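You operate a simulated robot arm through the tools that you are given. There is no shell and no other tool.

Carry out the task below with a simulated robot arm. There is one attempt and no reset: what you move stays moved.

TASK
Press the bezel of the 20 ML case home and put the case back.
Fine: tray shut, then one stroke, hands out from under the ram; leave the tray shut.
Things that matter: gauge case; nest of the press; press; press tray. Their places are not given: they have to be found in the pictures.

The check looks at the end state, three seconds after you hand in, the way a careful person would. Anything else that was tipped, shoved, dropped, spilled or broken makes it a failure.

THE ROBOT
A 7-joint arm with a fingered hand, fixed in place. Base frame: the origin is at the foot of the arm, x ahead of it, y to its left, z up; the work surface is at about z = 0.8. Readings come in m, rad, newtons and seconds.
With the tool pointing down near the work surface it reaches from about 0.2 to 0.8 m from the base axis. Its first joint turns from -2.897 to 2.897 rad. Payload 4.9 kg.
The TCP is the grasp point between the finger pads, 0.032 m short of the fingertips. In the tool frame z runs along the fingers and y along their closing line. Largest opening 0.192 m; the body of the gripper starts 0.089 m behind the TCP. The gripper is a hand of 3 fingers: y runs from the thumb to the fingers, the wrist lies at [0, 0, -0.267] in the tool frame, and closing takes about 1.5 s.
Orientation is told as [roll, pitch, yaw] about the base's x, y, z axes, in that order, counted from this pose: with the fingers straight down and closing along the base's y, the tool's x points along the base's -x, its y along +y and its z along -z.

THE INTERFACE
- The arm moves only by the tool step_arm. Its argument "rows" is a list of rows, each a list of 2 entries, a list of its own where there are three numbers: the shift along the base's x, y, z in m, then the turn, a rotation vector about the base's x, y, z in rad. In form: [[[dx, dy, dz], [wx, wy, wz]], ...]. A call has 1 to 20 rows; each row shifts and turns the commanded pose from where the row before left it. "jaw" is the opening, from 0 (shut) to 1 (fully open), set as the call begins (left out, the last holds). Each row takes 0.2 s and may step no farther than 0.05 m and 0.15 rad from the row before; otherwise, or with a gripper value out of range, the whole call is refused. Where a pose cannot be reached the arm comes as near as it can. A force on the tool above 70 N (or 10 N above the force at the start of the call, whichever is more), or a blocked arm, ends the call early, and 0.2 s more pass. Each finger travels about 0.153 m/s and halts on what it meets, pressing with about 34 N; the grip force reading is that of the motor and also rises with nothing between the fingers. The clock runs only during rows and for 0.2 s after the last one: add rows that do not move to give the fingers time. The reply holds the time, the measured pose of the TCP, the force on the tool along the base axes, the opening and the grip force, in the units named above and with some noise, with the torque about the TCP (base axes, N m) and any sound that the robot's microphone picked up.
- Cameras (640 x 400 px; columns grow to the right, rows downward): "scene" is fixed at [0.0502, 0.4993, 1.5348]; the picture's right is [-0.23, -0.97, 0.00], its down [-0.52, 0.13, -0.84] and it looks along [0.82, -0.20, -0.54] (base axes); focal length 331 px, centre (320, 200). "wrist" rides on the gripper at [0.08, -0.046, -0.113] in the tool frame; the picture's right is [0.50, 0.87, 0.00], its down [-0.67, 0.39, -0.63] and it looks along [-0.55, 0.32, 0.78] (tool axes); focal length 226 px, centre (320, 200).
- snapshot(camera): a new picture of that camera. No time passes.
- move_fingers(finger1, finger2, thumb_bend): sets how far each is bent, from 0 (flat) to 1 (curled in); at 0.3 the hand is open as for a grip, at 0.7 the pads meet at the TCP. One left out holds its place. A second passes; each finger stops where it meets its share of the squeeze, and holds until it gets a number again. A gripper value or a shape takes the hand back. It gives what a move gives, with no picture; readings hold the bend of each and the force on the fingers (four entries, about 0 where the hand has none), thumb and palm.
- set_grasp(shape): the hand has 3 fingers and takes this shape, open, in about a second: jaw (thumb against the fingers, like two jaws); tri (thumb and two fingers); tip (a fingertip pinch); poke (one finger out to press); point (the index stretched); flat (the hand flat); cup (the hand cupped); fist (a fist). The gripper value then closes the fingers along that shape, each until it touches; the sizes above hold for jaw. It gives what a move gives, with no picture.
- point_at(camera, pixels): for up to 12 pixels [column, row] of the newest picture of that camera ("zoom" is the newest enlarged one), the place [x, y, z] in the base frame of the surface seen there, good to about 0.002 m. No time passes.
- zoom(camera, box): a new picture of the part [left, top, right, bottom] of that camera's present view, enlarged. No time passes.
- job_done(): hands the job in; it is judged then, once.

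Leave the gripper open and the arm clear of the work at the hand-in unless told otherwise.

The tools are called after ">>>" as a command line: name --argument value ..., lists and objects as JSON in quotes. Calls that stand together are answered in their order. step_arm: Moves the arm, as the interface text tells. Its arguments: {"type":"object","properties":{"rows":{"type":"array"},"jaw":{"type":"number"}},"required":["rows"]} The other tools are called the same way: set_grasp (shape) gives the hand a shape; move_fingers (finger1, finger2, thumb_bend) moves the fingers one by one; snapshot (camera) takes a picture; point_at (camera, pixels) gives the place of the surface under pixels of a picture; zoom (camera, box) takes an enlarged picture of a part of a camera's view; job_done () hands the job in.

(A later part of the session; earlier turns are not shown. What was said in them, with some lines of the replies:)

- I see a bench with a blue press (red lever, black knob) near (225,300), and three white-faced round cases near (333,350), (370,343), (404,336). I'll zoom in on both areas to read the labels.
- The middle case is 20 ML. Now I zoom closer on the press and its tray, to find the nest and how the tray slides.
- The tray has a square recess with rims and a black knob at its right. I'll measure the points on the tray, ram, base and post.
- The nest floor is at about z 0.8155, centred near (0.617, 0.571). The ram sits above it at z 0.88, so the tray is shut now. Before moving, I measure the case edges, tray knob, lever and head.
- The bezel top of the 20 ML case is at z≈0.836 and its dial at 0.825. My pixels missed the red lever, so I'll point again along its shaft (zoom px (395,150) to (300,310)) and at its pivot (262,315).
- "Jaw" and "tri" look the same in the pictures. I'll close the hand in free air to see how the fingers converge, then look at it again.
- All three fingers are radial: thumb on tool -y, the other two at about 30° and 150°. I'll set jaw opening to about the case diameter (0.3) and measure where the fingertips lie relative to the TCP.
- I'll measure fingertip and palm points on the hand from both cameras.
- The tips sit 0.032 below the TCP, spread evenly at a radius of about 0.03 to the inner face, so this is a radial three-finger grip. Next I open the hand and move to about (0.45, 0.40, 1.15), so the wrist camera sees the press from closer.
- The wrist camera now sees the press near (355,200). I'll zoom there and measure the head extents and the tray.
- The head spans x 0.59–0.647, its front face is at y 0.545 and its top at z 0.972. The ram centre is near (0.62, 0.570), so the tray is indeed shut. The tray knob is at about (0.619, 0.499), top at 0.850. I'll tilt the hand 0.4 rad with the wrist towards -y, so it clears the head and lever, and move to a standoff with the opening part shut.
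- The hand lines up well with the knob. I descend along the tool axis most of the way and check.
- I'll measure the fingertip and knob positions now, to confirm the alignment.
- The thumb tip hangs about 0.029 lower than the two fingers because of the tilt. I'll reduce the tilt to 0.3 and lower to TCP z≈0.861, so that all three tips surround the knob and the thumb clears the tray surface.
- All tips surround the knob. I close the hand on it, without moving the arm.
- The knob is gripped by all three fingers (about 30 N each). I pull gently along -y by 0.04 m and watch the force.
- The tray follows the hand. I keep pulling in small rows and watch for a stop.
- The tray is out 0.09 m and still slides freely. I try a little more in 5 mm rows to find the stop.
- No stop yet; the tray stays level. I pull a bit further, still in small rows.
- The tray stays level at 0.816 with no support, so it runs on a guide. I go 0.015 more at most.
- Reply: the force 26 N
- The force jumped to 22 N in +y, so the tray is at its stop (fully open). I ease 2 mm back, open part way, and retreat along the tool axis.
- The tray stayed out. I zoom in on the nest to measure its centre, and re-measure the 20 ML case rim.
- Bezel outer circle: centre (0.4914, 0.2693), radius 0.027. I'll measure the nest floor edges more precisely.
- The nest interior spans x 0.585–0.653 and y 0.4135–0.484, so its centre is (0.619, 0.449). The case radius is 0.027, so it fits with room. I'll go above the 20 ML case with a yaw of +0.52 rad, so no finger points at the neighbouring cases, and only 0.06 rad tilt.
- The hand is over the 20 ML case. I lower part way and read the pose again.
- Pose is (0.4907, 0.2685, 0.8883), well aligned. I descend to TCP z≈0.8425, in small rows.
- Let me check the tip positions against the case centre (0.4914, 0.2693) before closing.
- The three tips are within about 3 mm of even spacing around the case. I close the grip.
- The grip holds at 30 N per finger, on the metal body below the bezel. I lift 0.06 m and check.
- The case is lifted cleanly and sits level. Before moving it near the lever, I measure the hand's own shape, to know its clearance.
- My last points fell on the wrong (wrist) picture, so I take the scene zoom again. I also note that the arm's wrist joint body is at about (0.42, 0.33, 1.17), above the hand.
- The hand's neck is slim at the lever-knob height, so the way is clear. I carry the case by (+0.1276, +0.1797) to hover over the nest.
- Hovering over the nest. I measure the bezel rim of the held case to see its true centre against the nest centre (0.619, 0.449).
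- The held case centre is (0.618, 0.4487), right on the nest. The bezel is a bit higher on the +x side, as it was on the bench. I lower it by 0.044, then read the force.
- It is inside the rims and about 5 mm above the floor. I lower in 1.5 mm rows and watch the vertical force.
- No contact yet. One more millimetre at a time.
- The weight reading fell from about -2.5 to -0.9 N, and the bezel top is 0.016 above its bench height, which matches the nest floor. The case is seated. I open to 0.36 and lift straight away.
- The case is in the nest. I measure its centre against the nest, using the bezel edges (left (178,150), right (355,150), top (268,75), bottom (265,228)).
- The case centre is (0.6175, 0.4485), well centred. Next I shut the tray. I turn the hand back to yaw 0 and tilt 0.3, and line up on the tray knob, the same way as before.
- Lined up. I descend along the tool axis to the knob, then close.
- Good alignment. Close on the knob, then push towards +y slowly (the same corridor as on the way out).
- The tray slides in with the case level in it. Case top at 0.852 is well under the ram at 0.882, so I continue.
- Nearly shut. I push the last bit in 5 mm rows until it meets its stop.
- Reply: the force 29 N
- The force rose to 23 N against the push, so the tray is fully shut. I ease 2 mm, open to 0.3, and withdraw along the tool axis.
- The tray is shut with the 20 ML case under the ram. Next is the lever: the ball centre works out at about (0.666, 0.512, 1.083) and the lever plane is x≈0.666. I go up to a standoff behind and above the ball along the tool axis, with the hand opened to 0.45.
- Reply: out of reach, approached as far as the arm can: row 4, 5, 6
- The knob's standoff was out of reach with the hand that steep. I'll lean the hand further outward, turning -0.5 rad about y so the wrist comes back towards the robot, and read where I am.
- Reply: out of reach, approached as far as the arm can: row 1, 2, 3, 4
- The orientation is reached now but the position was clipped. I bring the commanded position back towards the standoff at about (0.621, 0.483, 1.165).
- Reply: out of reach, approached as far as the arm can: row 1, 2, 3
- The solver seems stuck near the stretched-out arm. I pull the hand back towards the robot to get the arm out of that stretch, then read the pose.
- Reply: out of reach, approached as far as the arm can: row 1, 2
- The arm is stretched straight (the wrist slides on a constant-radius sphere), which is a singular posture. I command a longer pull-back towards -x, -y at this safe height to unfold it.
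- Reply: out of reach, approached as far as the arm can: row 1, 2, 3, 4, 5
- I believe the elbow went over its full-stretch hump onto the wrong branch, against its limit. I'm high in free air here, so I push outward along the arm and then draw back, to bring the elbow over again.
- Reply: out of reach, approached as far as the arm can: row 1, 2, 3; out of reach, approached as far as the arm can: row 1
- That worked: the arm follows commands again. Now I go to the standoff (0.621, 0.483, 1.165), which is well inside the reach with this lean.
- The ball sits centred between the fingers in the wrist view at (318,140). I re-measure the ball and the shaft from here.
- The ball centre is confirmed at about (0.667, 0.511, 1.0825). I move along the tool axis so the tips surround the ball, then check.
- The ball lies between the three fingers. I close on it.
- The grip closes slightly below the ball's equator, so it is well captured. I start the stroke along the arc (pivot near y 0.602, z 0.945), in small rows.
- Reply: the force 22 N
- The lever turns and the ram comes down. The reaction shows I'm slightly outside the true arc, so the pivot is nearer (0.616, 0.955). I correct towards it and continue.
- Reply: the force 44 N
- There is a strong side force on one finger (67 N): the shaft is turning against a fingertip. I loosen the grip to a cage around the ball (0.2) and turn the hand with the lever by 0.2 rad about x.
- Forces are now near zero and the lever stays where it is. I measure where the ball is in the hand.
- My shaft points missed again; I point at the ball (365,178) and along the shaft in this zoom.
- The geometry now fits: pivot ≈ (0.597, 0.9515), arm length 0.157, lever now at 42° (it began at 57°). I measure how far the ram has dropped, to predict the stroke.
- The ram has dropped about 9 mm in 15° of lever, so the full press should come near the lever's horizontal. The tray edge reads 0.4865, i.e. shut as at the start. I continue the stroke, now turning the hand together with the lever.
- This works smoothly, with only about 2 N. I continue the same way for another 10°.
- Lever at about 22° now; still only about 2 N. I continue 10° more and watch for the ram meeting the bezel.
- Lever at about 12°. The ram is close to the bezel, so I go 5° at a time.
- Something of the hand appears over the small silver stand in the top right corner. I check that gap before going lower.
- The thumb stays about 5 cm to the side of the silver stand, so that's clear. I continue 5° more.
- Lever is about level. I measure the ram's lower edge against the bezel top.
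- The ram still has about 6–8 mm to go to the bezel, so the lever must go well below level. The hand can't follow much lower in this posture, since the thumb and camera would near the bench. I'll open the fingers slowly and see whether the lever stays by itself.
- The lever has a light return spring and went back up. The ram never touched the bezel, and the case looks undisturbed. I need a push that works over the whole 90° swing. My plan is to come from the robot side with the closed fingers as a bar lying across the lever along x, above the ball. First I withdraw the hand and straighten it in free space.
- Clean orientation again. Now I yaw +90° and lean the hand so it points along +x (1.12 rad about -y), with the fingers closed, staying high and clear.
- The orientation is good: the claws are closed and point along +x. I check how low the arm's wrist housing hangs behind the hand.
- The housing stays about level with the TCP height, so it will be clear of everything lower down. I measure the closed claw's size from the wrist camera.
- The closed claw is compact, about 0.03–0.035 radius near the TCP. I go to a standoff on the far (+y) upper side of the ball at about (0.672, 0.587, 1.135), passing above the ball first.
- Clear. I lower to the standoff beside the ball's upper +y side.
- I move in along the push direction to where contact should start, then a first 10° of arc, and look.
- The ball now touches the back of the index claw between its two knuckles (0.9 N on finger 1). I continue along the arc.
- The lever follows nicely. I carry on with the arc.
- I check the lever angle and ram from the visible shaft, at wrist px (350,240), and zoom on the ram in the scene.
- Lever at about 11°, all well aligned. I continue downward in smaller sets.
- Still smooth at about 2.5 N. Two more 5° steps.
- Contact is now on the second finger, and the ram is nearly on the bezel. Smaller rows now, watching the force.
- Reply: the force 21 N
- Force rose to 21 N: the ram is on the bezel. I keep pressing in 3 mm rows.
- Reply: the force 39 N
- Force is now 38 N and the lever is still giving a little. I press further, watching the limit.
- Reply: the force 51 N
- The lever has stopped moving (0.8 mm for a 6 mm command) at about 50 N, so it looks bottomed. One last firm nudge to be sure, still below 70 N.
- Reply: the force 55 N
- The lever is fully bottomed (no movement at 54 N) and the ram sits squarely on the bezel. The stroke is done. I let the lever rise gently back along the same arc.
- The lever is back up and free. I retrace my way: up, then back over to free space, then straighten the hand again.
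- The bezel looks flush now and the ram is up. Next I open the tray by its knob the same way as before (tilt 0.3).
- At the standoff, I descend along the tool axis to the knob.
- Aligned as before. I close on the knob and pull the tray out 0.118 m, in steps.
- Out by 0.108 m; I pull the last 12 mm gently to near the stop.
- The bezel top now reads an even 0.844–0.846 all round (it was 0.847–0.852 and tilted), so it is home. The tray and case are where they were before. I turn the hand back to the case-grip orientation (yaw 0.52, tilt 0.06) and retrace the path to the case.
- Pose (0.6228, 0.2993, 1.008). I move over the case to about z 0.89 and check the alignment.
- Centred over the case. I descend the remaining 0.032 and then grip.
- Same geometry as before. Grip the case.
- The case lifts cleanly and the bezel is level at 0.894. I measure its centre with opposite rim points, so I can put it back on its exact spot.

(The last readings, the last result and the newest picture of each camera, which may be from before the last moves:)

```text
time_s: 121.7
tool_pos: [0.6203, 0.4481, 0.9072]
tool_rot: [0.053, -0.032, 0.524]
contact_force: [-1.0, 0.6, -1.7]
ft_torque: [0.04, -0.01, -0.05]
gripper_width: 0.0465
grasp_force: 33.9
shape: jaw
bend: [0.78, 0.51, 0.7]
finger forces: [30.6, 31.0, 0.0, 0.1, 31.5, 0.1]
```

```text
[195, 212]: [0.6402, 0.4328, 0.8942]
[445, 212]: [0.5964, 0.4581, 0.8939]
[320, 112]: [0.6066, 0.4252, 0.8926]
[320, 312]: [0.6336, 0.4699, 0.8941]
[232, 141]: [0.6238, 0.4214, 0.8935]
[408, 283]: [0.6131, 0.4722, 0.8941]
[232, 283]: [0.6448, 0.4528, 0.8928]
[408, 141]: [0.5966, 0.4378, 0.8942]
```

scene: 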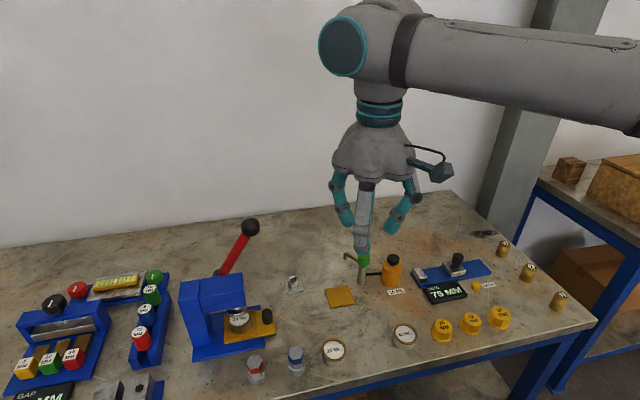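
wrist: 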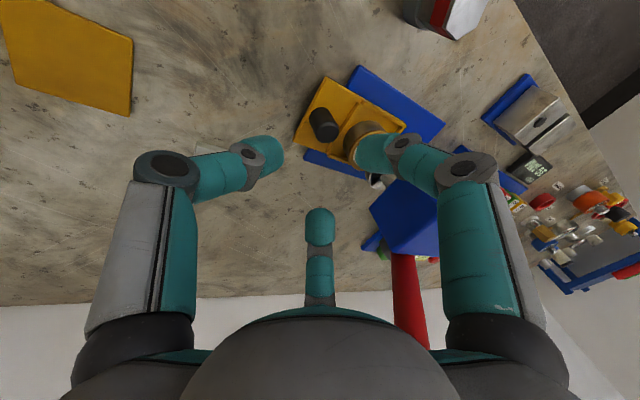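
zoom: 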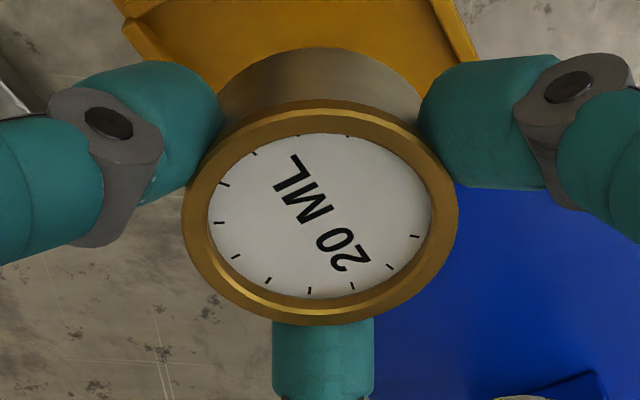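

The held case centre is about (0.6194, 0.4463). Its original place is (0.4914, 0.2693), so I shift by (-0.128, -0.177) at this height, then check.

>>> step_arm --rows '[[[0, 0, 0.003], [0, 0, 0]], [[-0.0256, -0.0354, 0], [0, 0, 0]], [[-0.0256, -0.0354, 0], [0, 0, 0]], [[-0.0256, -0.0354, 0], [0, 0, 0]], [[-0.0256, -0.0354, 0], [0, 0, 0]], [[-0.0256, -0.0354, 0], [0, 0, 0]], [[0, 0, 0], [0, 0, 0]], [[0, 0, 0], [0, 0, 0]]]'

>>> zoom --camera "wrist" --box '[260, 120, 380, 240]'

>>> point_at --camera "zoom" --pixels '[[195, 212], [445, 212], [320, 112], [320, 312], [232, 141], [408, 283], [232, 283], [408, 141]]'

>>> zoom --camera "scene" --box '[310, 250, 430, 350]'

```text
time_s: 123.5
tool_pos: [0.4921, 0.2699, 0.9088]
tool_rot: [0.052, -0.031, 0.524]
contact_force: [0.0, 0.4, -1.7]
ft_torque: [-0.02, 0.04, 0.02]
gripper_width: 0.0459
grasp_force: 34.0
shape: jaw
bend: [0.78, 0.51, 0.7]
finger forces: [30.5, 31.5, 0.0, 0.0, 31.7, 0.0]
```

```text
3.33 times, centred on (320, 180) of wrist
```

zoom: 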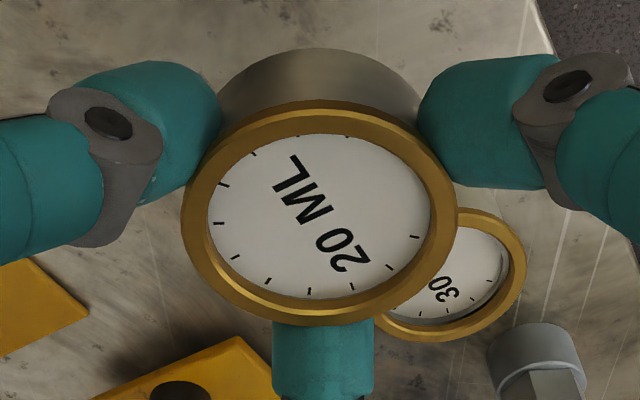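

```text
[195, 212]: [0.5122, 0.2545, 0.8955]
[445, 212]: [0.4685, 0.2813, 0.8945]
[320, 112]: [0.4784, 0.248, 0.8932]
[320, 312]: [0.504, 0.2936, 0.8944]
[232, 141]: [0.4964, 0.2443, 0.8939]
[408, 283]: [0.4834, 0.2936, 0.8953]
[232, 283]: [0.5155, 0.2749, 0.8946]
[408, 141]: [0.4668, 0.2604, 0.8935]
```

```text
4.00 times, centred on (370, 300) of scene
```

zoom: 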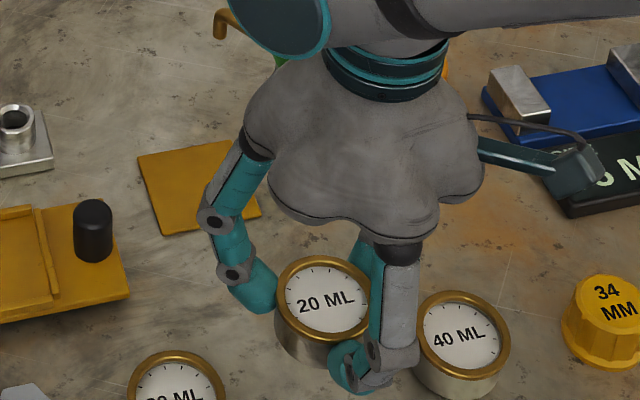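

Case centre is (0.4907, 0.2688), within 1 mm of its original place. I lower 0.060, then creep down.

>>> step_arm --rows '[[[0.0005, 0.0005, -0.02], [0, 0, 0]], [[0, 0, -0.02], [0, 0, 0]], [[0, 0, -0.014], [0, 0, 0]], [[0, 0, -0.006], [0, 0, 0]], [[0, 0, 0], [0, 0, 0]]]'

>>> step_arm --rows '[[[0, 0, -0.0015], [0, 0, 0]], [[0, 0, -0.0015], [0, 0, 0]], [[0, 0, 0], [0, 0, 0]]]'

>>> step_arm --rows '[[[0, 0, -0.001], [0, 0, 0]], [[0, 0, 0], [0, 0, 0]]]'

>>> zoom --camera "scene" --box '[338, 308, 402, 358]'

>>> point_at --camera "zoom" --pixels '[[220, 250], [240, 200], [250, 330], [300, 170], [300, 260]]'

```text
time_s: 124.7
tool_pos: [0.4913, 0.2707, 0.8507]
tool_rot: [0.053, -0.031, 0.524]
contact_force: [0.7, 0.2, -2.3]
ft_torque: [0.02, -0.02, -0.02]
gripper_width: 0.0462
grasp_force: 33.7
shape: jaw
bend: [0.78, 0.51, 0.7]
finger forces: [30.5, 31.5, 0.1, 0.0, 31.5, 0.1]
```

```text
time_s: 125.5
tool_pos: [0.4922, 0.272, 0.8474]
tool_rot: [0.052, -0.031, 0.524]
contact_force: [-0.5, -0.1, -1.6]
ft_torque: [0.04, 0.02, 0.02]
gripper_width: 0.0461
grasp_force: 33.8
shape: jaw
bend: [0.78, 0.51, 0.7]
finger forces: [30.4, 31.5, 0.0, 0.1, 31.6, 0.0]
```

```text
time_s: 126.1
tool_pos: [0.4917, 0.2723, 0.8461]
tool_rot: [0.052, -0.031, 0.523]
contact_force: [-0.7, 0.0, -1.7]
ft_torque: [-0.01, -0.05, 0.03]
gripper_width: 0.0461
grasp_force: 33.5
shape: jaw
bend: [0.78, 0.51, 0.7]
finger forces: [30.5, 31.5, 0.0, 0.1, 31.7, 0.1]
```

```text
8.00 times, centred on (370, 333) of scene
```

zoom: 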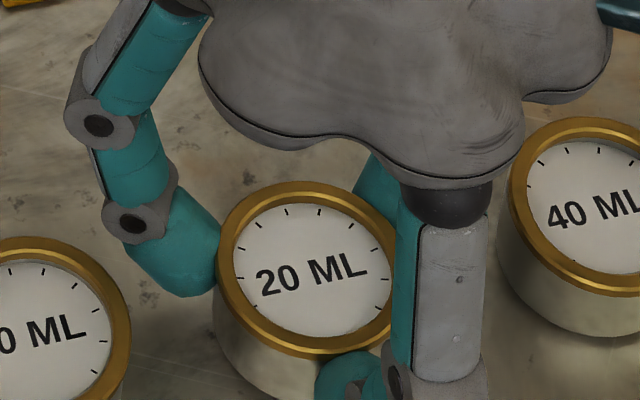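

```text
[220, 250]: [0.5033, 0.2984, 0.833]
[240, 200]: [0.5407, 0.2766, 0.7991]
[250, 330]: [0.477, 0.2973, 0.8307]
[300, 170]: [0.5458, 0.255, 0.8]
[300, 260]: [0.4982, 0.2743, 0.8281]
```

I compare the case's position to its original picture: it looks about 2–3 mm towards +y. I measure the dial's edges before setting down.

>>> point_at --camera "zoom" --pixels '[[234, 250], [393, 275], [300, 205], [325, 336], [218, 250], [222, 220], [290, 183], [345, 190], [275, 345], [315, 355]]'

>>> zoom --camera "wrist" --box '[260, 120, 380, 240]'

>>> point_at --camera "zoom" --pixels '[[195, 212], [445, 212], [320, 112], [320, 312], [232, 141], [408, 283], [232, 283], [408, 141]]'

```text
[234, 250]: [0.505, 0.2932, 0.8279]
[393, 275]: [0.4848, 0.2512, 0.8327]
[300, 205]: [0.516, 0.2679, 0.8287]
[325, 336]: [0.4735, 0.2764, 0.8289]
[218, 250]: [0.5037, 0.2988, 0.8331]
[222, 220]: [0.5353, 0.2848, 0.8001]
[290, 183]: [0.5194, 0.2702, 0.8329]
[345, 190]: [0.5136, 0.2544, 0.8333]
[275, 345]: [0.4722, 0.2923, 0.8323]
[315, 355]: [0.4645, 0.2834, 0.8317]
```

```text
3.33 times, centred on (320, 180) of wrist
```

zoom: 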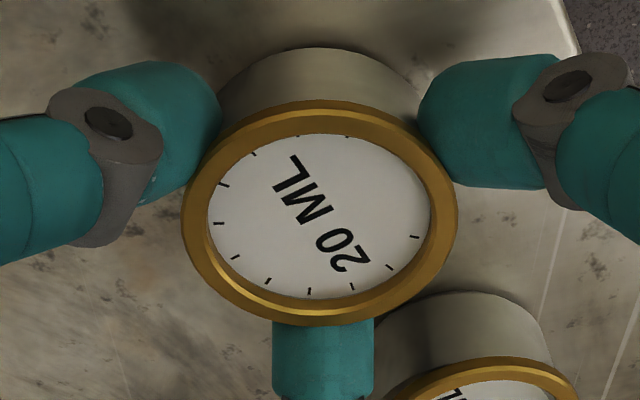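

```text
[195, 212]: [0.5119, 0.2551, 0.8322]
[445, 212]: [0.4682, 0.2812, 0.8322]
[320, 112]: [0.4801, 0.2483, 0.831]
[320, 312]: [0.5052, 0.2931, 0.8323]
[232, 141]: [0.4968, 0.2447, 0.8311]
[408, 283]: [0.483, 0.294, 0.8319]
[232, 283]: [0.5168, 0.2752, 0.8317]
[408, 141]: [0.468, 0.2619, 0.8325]
```

The fixed scene camera is the better reference: the left bezel edge is 1.4 px (≈3 mm) further +y than originally. I shift -3 mm in y, then lower to contact.

>>> step_arm --rows '[[[0, -0.003, 0], [0, 0, 0]], [[0, 0, 0], [0, 0, 0]]]'

>>> zoom --camera "scene" --box '[338, 318, 402, 358]'

>>> step_arm --rows '[[[0, 0, -0.001], [0, 0, 0]], [[0, 0, 0], [0, 0, 0]]]'

>>> step_arm --rows '[[[0, 0, -0.001], [0, 0, 0]], [[0, 0, 0], [0, 0, 0]]]'

```text
time_s: 126.7
tool_pos: [0.4927, 0.2684, 0.8463]
tool_rot: [0.052, -0.031, 0.525]
contact_force: [0.0, 0.0, -1.6]
ft_torque: [0.01, 0.03, 0.0]
gripper_width: 0.0461
grasp_force: 34.3
shape: jaw
bend: [0.78, 0.51, 0.7]
finger forces: [30.5, 31.4, 0.1, 0.1, 31.6, 0.0]
```

```text
10.00 times, centred on (370, 338) of scene
```

zoom: 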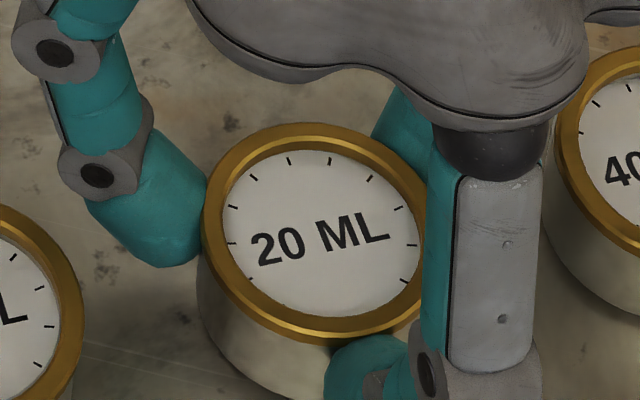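

```text
time_s: 127.3
tool_pos: [0.492, 0.2679, 0.8449]
tool_rot: [0.053, -0.032, 0.523]
contact_force: [-0.2, -0.6, -1.1]
ft_torque: [0.02, -0.01, -0.03]
gripper_width: 0.0463
grasp_force: 33.5
shape: jaw
bend: [0.78, 0.51, 0.7]
finger forces: [30.5, 31.5, 0.1, 0.0, 31.6, 0.0]
```

```text
time_s: 127.9
tool_pos: [0.493, 0.268, 0.8446]
tool_rot: [0.053, -0.032, 0.522]
contact_force: [0.0, 0.0, -1.9]
ft_torque: [0.01, 0.0, 0.02]
gripper_width: 0.046
grasp_force: 33.8
shape: jaw
bend: [0.78, 0.51, 0.7]
finger forces: [30.4, 31.5, 0.0, 0.0, 31.6, 0.0]
```

The picture now matches the original almost exactly (left edge 203 vs 205, text at the same pixel). Still hanging, so I go 1 mm at a time.

>>> step_arm --rows '[[[0, 0, -0.001], [0, 0, 0]], [[0, 0, 0], [0, 0, 0]]]'

>>> step_arm --rows '[[[0, 0, -0.001], [0, 0, 0]], [[0, 0, 0], [0, 0, 0]]]'

>>> zoom --camera "scene" --box '[338, 318, 402, 358]'

>>> point_at --camera "zoom" --pixels '[[300, 240], [215, 215], [280, 320], [205, 290], [380, 220]]'

```text
time_s: 128.5
tool_pos: [0.4918, 0.2688, 0.8433]
tool_rot: [0.053, -0.032, 0.523]
contact_force: [0.6, 0.3, -2.2]
ft_torque: [0.02, 0.01, -0.01]
gripper_width: 0.0463
grasp_force: 33.4
shape: jaw
bend: [0.78, 0.51, 0.7]
finger forces: [30.5, 31.5, 0.1, 0.0, 31.5, 0.1]
```

```text
time_s: 129.1
tool_pos: [0.4927, 0.2697, 0.8438]
tool_rot: [0.052, -0.032, 0.523]
contact_force: [-0.4, -0.1, 1.2]
ft_torque: [-0.1, -0.01, -0.01]
gripper_width: 0.0464
grasp_force: 34.3
shape: jaw
bend: [0.78, 0.51, 0.7]
finger forces: [30.8, 31.7, 0.0, 0.0, 32.6, 0.1]
```

```text
10.00 times, centred on (370, 338) of scene
```

zoom: 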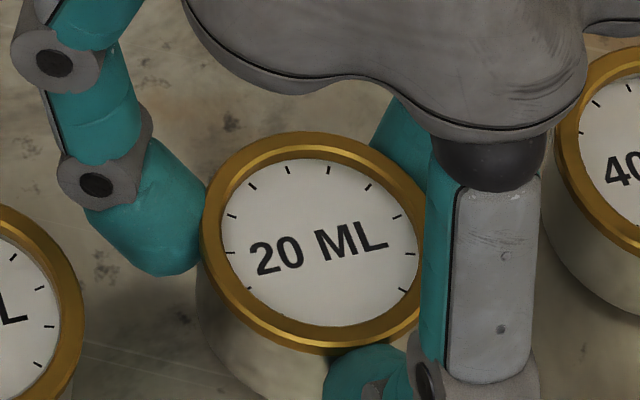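

```text
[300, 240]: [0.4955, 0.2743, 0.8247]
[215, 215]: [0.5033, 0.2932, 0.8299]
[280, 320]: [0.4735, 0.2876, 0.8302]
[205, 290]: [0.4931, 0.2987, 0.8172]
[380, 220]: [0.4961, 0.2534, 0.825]
```

It has touched down (force +1.2 N, dial at 0.8247 as originally). The text sits 0.8 px lower than at the start, about 2 mm in -x. I lift a hair, shift +2 mm, set down, and release.

>>> step_arm --rows '[[[0, 0, 0.002], [0, 0, 0]], [[0.002, 0, 0], [0, 0, 0]], [[0, 0, -0.001], [0, 0, 0]], [[0, 0, -0.001], [0, 0, 0]], [[0, 0, 0], [0, 0, 0]]]'

>>> step_arm --rows '[[[0, 0, 0], [0, 0, 0]], [[0, 0, 0], [0, 0, 0]], [[0, 0, 0], [0, 0, 0]]]' --jaw 0.36

>>> step_arm --rows '[[[0, 0, 0.01], [0, 0, 0]], [[0, 0, 0.02], [0, 0, 0]], [[0, 0, 0.03], [0, 0, 0]], [[0, 0, 0.04], [0, 0, 0]], [[0.02, 0.01, 0.04], [0, 0, 0]], [[0.03, 0.01, 0.03], [0, 0, 0]], [[0, 0, 0], [0, 0, 0]]]'

>>> zoom --camera "scene" --box '[338, 318, 402, 358]'

>>> snapshot --camera "scene"

```text
time_s: 130.3
tool_pos: [0.4943, 0.2705, 0.8419]
tool_rot: [0.051, -0.033, 0.524]
contact_force: [-1.8, -1.7, 7.1]
ft_torque: [-0.14, 0.05, 0.01]
gripper_width: 0.0465
grasp_force: 34.2
shape: jaw
bend: [0.78, 0.51, 0.7]
finger forces: [32.3, 32.3, 0.0, 0.0, 33.9, 0.0]
```

```text
time_s: 131.1
tool_pos: [0.4946, 0.2694, 0.8422]
tool_rot: [0.054, -0.032, 0.524]
contact_force: [-0.2, 0.0, 0.2]
ft_torque: [0.0, 0.03, 0.01]
gripper_width: 0.0687
grasp_force: 0.1
shape: jaw
bend: [0.44, 0.44, 0.7]
finger forces: [0.0, 0.1, 0.0, 0.0, 0.1, 0.0]
```

```text
time_s: 132.7
tool_pos: [0.5425, 0.2887, 1.0113]
tool_rot: [0.052, -0.031, 0.524]
contact_force: [0.1, -0.4, 0.3]
ft_torque: [-0.03, 0.02, -0.04]
gripper_width: 0.0689
grasp_force: 0.0
shape: jaw
bend: [0.44, 0.44, 0.7]
finger forces: [0.1, 0.1, 0.1, 0.0, 0.0, 0.1]
```

```text
10.00 times, centred on (370, 338) of scene
```

zoom: 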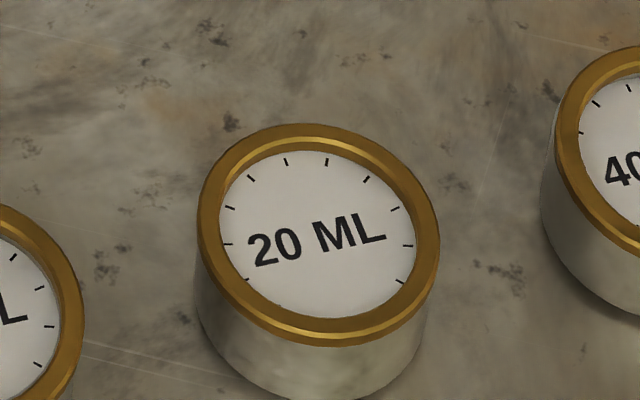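

```text
taken
```

scene: 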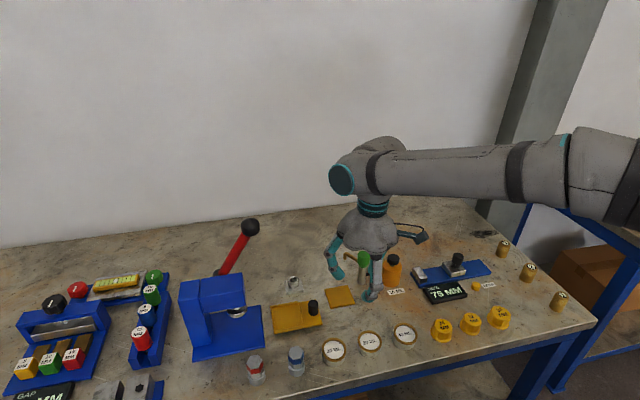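

The 20 ML case stands on its old spot (within a couple of px·0.1), with neighbours untouched. Now the tray must be shut again. I move to the tray-knob standoff with tilt 0.3, yaw 0.

>>> step_arm --rows '[[[0.026, 0.003, 0], [-0.06, 0, 0]], [[0.026, 0.003, 0], [0, 0, -0.131]], [[0.0255, 0.003, 0], [0, 0, -0.131]], [[0, 0, 0], [0, 0, -0.131]], [[0, 0, 0], [0, 0, -0.131]], [[0, 0.0, 0], [0.15, 0, 0]], [[0, 0.022, 0], [0.15, 0, 0]], [[0, 0.022, -0.026], [0, 0, 0]], [[0, 0, -0.03], [0, 0, 0]], [[0, 0, 0], [0, 0, 0]]]' --jaw 0.3

>>> step_arm --rows '[[[0, 0, 0], [0, 0, 0]]]'

>>> zoom --camera "wrist" --box '[220, 60, 420, 270]'

```text
time_s: 134.9
tool_pos: [0.6199, 0.3434, 0.9549]
tool_rot: [0.3, -0.002, -0.001]
contact_force: [0.3, -0.1, -0.1]
ft_torque: [0.01, 0.0, 0.0]
gripper_width: 0.0578
grasp_force: 0.1
shape: jaw
bend: [0.47, 0.47, 0.7]
finger forces: [0.1, 0.0, 0.1, 0.0, 0.0, 0.0]
```

```text
time_s: 135.3
tool_pos: [0.6192, 0.3425, 0.9553]
tool_rot: [0.3, -0.001, 0.001]
contact_force: [0.2, -0.6, -1.1]
ft_torque: [0.03, 0.0, -0.01]
gripper_width: 0.0583
grasp_force: 0.1
shape: jaw
bend: [0.47, 0.47, 0.7]
finger forces: [0.0, 0.0, 0.0, 0.0, 0.0, 0.1]
```

```text
1.90 times, centred on (320, 165) of wrist
```

zoom: 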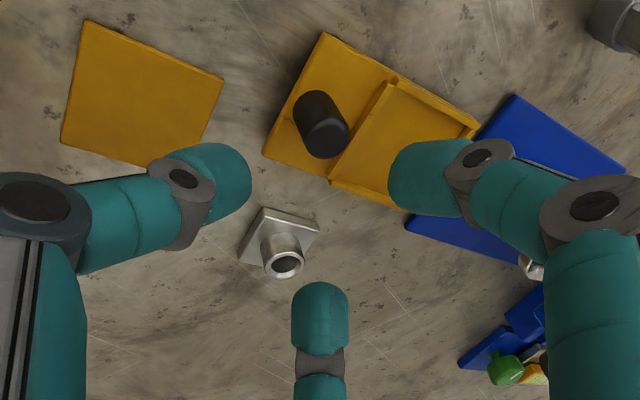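

Aligned. I descend along the tool axis to about (0.620, 0.371, 0.860) and close on the knob.

>>> step_arm --rows '[[[0.0005, 0.008, -0.025], [0, 0, 0]], [[0, 0.008, -0.025], [0, 0, 0]], [[0, 0.007, -0.025], [0, 0, 0]], [[0, 0.004, -0.013], [0, 0, 0]], [[0, 0.0015, -0.007], [0, 0, 0]], [[0, 0, 0], [0, 0, 0]]]'

>>> zoom --camera "wrist" --box '[220, 60, 420, 270]'

>>> step_arm --rows '[[[0, 0, 0], [0, 0, 0]], [[0, 0, 0], [0, 0, 0]], [[0, 0, 0], [0, 0, 0]], [[0, 0, 0], [0, 0, 0]], [[0, 0, 0], [0, 0, 0]], [[0, 0, 0], [0, 0, 0]]]' --jaw 0.05

```text
time_s: 136.7
tool_pos: [0.6215, 0.3695, 0.861]
tool_rot: [0.301, -0.001, -0.001]
contact_force: [0.2, 1.0, -0.5]
ft_torque: [-0.01, -0.01, 0.0]
gripper_width: 0.0579
grasp_force: 0.1
shape: jaw
bend: [0.47, 0.47, 0.7]
finger forces: [0.0, 0.0, 0.1, 0.1, 0.0, 0.0]
```

```text
1.90 times, centred on (320, 165) of wrist
```

zoom: 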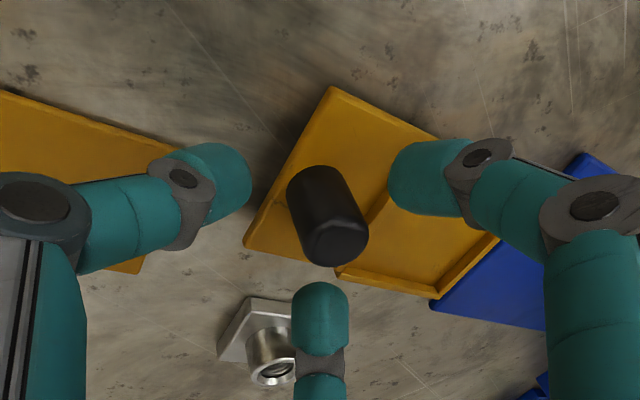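

```text
time_s: 138.1
tool_pos: [0.6206, 0.3709, 0.8617]
tool_rot: [0.299, -0.004, -0.002]
contact_force: [2.4, 3.6, -3.4]
ft_torque: [0.01, -0.05, 0.01]
gripper_width: 0.0152
grasp_force: 33.6
shape: jaw
bend: [0.61, 0.73, 0.7]
finger forces: [31.9, 29.5, 0.0, 0.1, 27.4, 0.0]
```

The knob is gripped. I push the tray in along +y by 0.115, then the last bit to the stop.

>>> step_arm --rows '[[[0, 0.005, 0], [0, 0, 0]], [[0, 0.01, 0], [0, 0, 0]], [[0, 0.01, 0], [0, 0, 0]], [[0, 0.01, 0], [0, 0, 0]], [[0, 0.01, 0], [0, 0, 0]], [[0, 0.01, 0], [0, 0, 0]], [[0, 0.01, 0], [0, 0, 0]], [[0, 0.01, 0], [0, 0, 0]], [[0, 0.01, 0], [0, 0, 0]], [[0, 0.01, 0], [0, 0, 0]], [[0, 0.01, 0], [0, 0, 0]], [[0, 0.006, 0], [0, 0, 0]], [[0, 0, 0], [0, 0, 0]]]'

>>> step_arm --rows '[[[0, 0.004, 0], [0, 0, 0]], [[0, 0.003, 0], [0, 0, 0]], [[0, 0, 0], [0, 0, 0]]]'

>>> zoom --camera "scene" --box '[175, 250, 303, 350]'

```text
time_s: 140.9
tool_pos: [0.6218, 0.481, 0.8622]
tool_rot: [0.302, 0.001, -0.001]
contact_force: [-8.3, 0.2, 0.4]
ft_torque: [-0.02, 0.23, 0.05]
gripper_width: 0.0155
grasp_force: 34.0
shape: jaw
bend: [0.61, 0.73, 0.7]
finger forces: [35.3, 28.5, 0.0, 0.0, 30.0, 0.0]
```

```text
time_s: 141.7
tool_pos: [0.6221, 0.4888, 0.8609]
tool_rot: [0.302, 0.0, -0.001]
contact_force: [-11.2, -0.6, 3.2]
ft_torque: [-0.05, 0.31, 0.07]
gripper_width: 0.015
grasp_force: 34.0
shape: jaw
bend: [0.61, 0.73, 0.7]
finger forces: [36.0, 28.3, 0.0, 0.0, 30.7, 0.0]
```

```text
4.00 times, centred on (239, 300) of scene
```

zoom: 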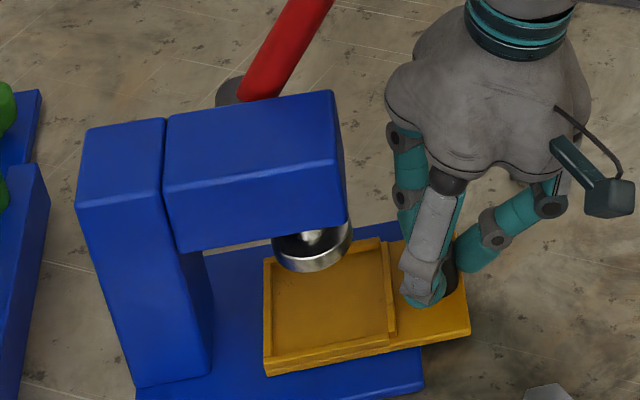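

Not yet at the stop (no resisting y force). I push on in 2 mm rows until it resists.

>>> step_arm --rows '[[[0, 0.002, 0], [0, 0, 0]], [[0, 0.002, 0], [0, 0, 0]], [[0, 0, 0], [0, 0, 0]]]'

>>> step_arm --rows '[[[0, 0.002, 0], [0, 0, 0]], [[0, 0, 0], [0, 0, 0]]]'

```text
time_s: 142.5
tool_pos: [0.6225, 0.4924, 0.8603]
tool_rot: [0.298, -0.002, 0.001]
contact_force: [-11.1, -11.2, 3.9]
ft_torque: [-0.36, 0.33, 0.05]
gripper_width: 0.015
grasp_force: 34.5
shape: jaw
bend: [0.61, 0.73, 0.7]
finger forces: [34.4, 28.1, 0.0, 0.1, 39.1, 0.1]
```

```text
time_s: 143.1
tool_pos: [0.6229, 0.493, 0.8616]
tool_rot: [0.299, -0.003, 0.001]
contact_force: [-13.3, -21.7, 9.7]
ft_torque: [-0.65, 0.42, 0.0]
gripper_width: 0.0157
grasp_force: 33.7
shape: jaw
bend: [0.61, 0.73, 0.7]
finger forces: [32.9, 27.6, 0.0, 0.1, 46.8, 0.0]
```

At the stop (22 N). I ease off 2 mm, open, and withdraw along the tool axis and up to a clear place.

>>> step_arm --rows '[[[0, -0.002, 0], [0, 0, 0]], [[0, 0, 0], [0, 0, 0]]]'

>>> step_arm --rows '[[[0, 0, 0], [0, 0, 0]], [[0, 0, 0], [0, 0, 0]], [[0, 0, 0], [0, 0, 0]], [[0, -0.009, 0.03], [0, 0, 0]], [[0, -0.012, 0.038], [0, 0, 0]], [[0, -0.03, 0.038], [0, 0, 0]], [[-0.01, -0.03, 0.038], [0, 0, 0]], [[-0.02, -0.03, 0.03], [0, 0, 0]], [[-0.03, -0.02, 0.03], [-0.15, 0, 0]], [[-0.03, -0.02, 0.03], [-0.15, 0, 0]], [[-0.03, -0.02, 0.03], [0, 0, 0]], [[-0.03, -0.02, 0.03], [0, 0, 0]], [[0, 0, 0], [0, 0, 0]]]' --jaw 0.3

>>> snapshot --camera "scene"

>>> zoom --camera "scene" --box '[175, 270, 303, 350]'

>>> point_at --camera "zoom" --pixels '[[248, 355], [260, 340], [400, 325], [500, 310], [485, 195], [460, 205], [445, 375]]'

```text
time_s: 143.7
tool_pos: [0.6224, 0.4926, 0.8627]
tool_rot: [0.3, -0.002, 0.001]
contact_force: [-1.7, -10.0, 0.8]
ft_torque: [-0.42, 0.11, 0.03]
gripper_width: 0.0155
grasp_force: 33.6
shape: jaw
bend: [0.61, 0.73, 0.7]
finger forces: [32.0, 30.3, 0.1, 0.1, 39.3, 0.0]
```

```text
time_s: 146.5
tool_pos: [0.4681, 0.3006, 1.1543]
tool_rot: [0.0, -0.003, 0.001]
contact_force: [-0.1, -0.2, -0.3]
ft_torque: [0.02, 0.02, -0.01]
gripper_width: 0.0575
grasp_force: 0.1
shape: jaw
bend: [0.79, 0.79, 0.7]
finger forces: [0.1, 0.0, 0.0, 0.1, 0.1, 0.0]
```

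```text
taken
```

scene: 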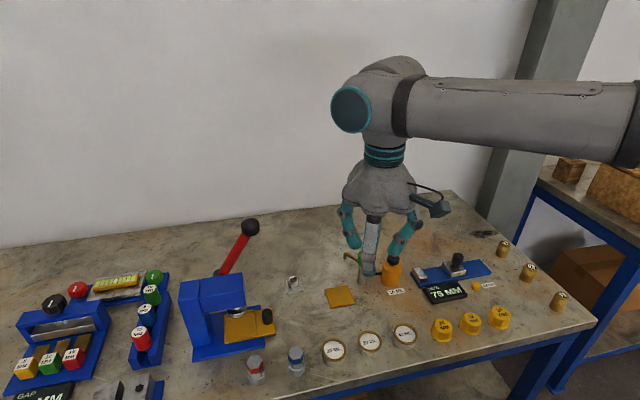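

```text
5.00 times, centred on (239, 310) of scene
```

zoom: 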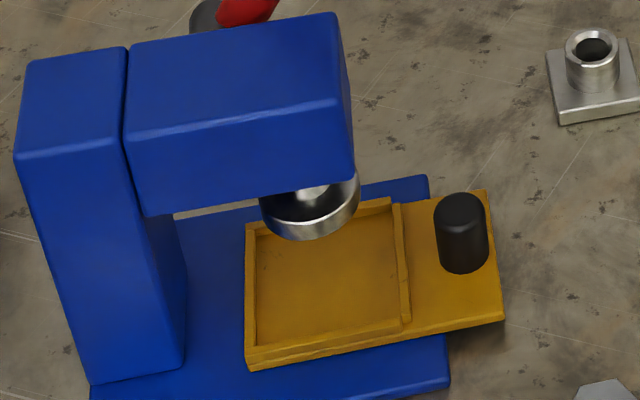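

```text
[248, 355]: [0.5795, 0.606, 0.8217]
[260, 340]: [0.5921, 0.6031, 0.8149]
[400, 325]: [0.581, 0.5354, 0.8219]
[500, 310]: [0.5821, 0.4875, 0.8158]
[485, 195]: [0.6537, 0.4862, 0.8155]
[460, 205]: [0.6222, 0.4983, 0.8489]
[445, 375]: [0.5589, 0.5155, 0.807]
```

The press and tray picture is identical to the start (tray shut), and the lever is up. I open the hand fully while rising clear, then take a last look at the cases and the whole bench.

>>> step_arm --rows '[[[-0.01, -0.02, 0.04], [0, 0, 0]], [[-0.01, -0.02, 0.04], [0, 0, 0]], [[-0.01, -0.02, 0.04], [0, 0, 0]], [[-0.01, -0.015, 0.04], [0, 0, 0]], [[-0.01, -0.015, 0.03], [0, 0, 0]], [[0, 0, 0], [0, 0, 0]], [[0, 0, 0], [0, 0, 0]]]' --jaw 1.0

>>> zoom --camera "scene" --box '[300, 300, 460, 400]'

>>> snapshot --camera "scene"

>>> zoom --camera "scene" --box '[338, 318, 402, 358]'

>>> point_at --camera "zoom" --pixels '[[205, 215], [437, 245], [320, 130], [325, 340], [316, 240], [220, 300], [420, 300], [260, 150]]'

```text
time_s: 148.1
tool_pos: [0.4212, 0.2108, 1.3445]
tool_rot: [-0.001, -0.002, 0.001]
contact_force: [0.6, 0.0, -0.2]
ft_torque: [-0.01, 0.0, 0.0]
gripper_width: 0.1919
grasp_force: 0.0
shape: jaw
bend: [0.3, 0.3, 0.3]
finger forces: [0.1, 0.0, 0.0, 0.0, 0.0, 0.1]
```

```text
4.00 times, centred on (380, 350) of scene
```

zoom: 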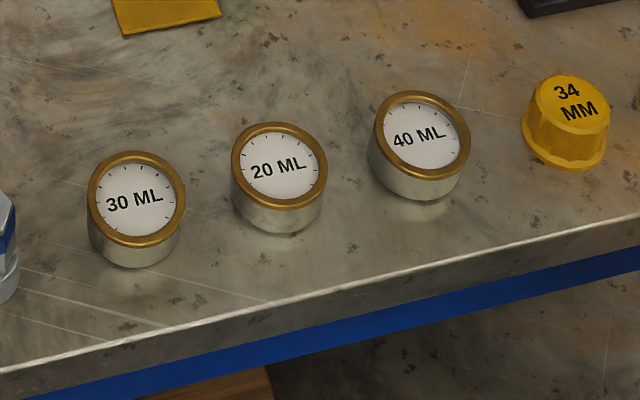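

```text
taken
```

scene: 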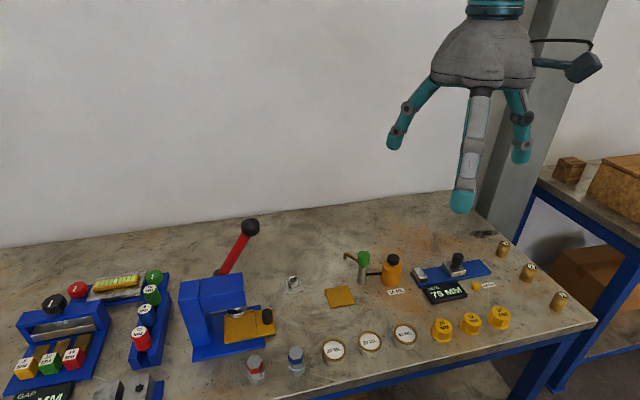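

```text
10.00 times, centred on (370, 338) of scene
```

zoom: 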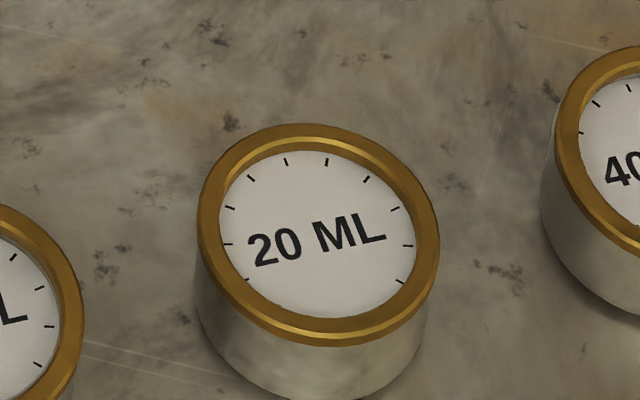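

```text
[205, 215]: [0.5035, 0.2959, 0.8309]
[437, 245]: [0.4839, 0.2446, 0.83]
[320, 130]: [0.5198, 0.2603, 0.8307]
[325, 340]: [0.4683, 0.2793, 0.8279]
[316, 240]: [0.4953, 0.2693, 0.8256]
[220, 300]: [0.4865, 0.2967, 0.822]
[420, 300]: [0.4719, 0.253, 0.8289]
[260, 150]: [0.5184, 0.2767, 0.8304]
```

The bezel is level and about 5 mm lower than at the start (0.830 all round, against a tilted 0.832–0.8355). The 20 ML case is within 3 mm of its original place. The tray is shut, the lever is up, every other item looks unmoved, the hand is open and the arm is clear. I hand in.

>>> job_done

```text
The job is handed in.
```

I pressed the 20 ML case's bezel home and put the case back within about 3 mm of where it stood. I've handed the job in, but I haven't seen the result of the check.

- **Bezel:** its top is now about level and up to 5 mm lower than at the start, when it was tilted. On the full stroke the lever stopped moving at about 54 N, and the microphone picked up no click or other sound.
- **Tray:** it's shut against its stop, and its picture matches the one from the start.
- **Lever:** one full stroke reached the bezel. Before that I began a stroke and stopped with the ram still above the bezel, because the hand could not follow the lever lower. When I let go, the lever's light spring took it back up.
- **Everything else:** nothing else looks moved in the final pictures. The gripper is open and the arm is clear of the bench.
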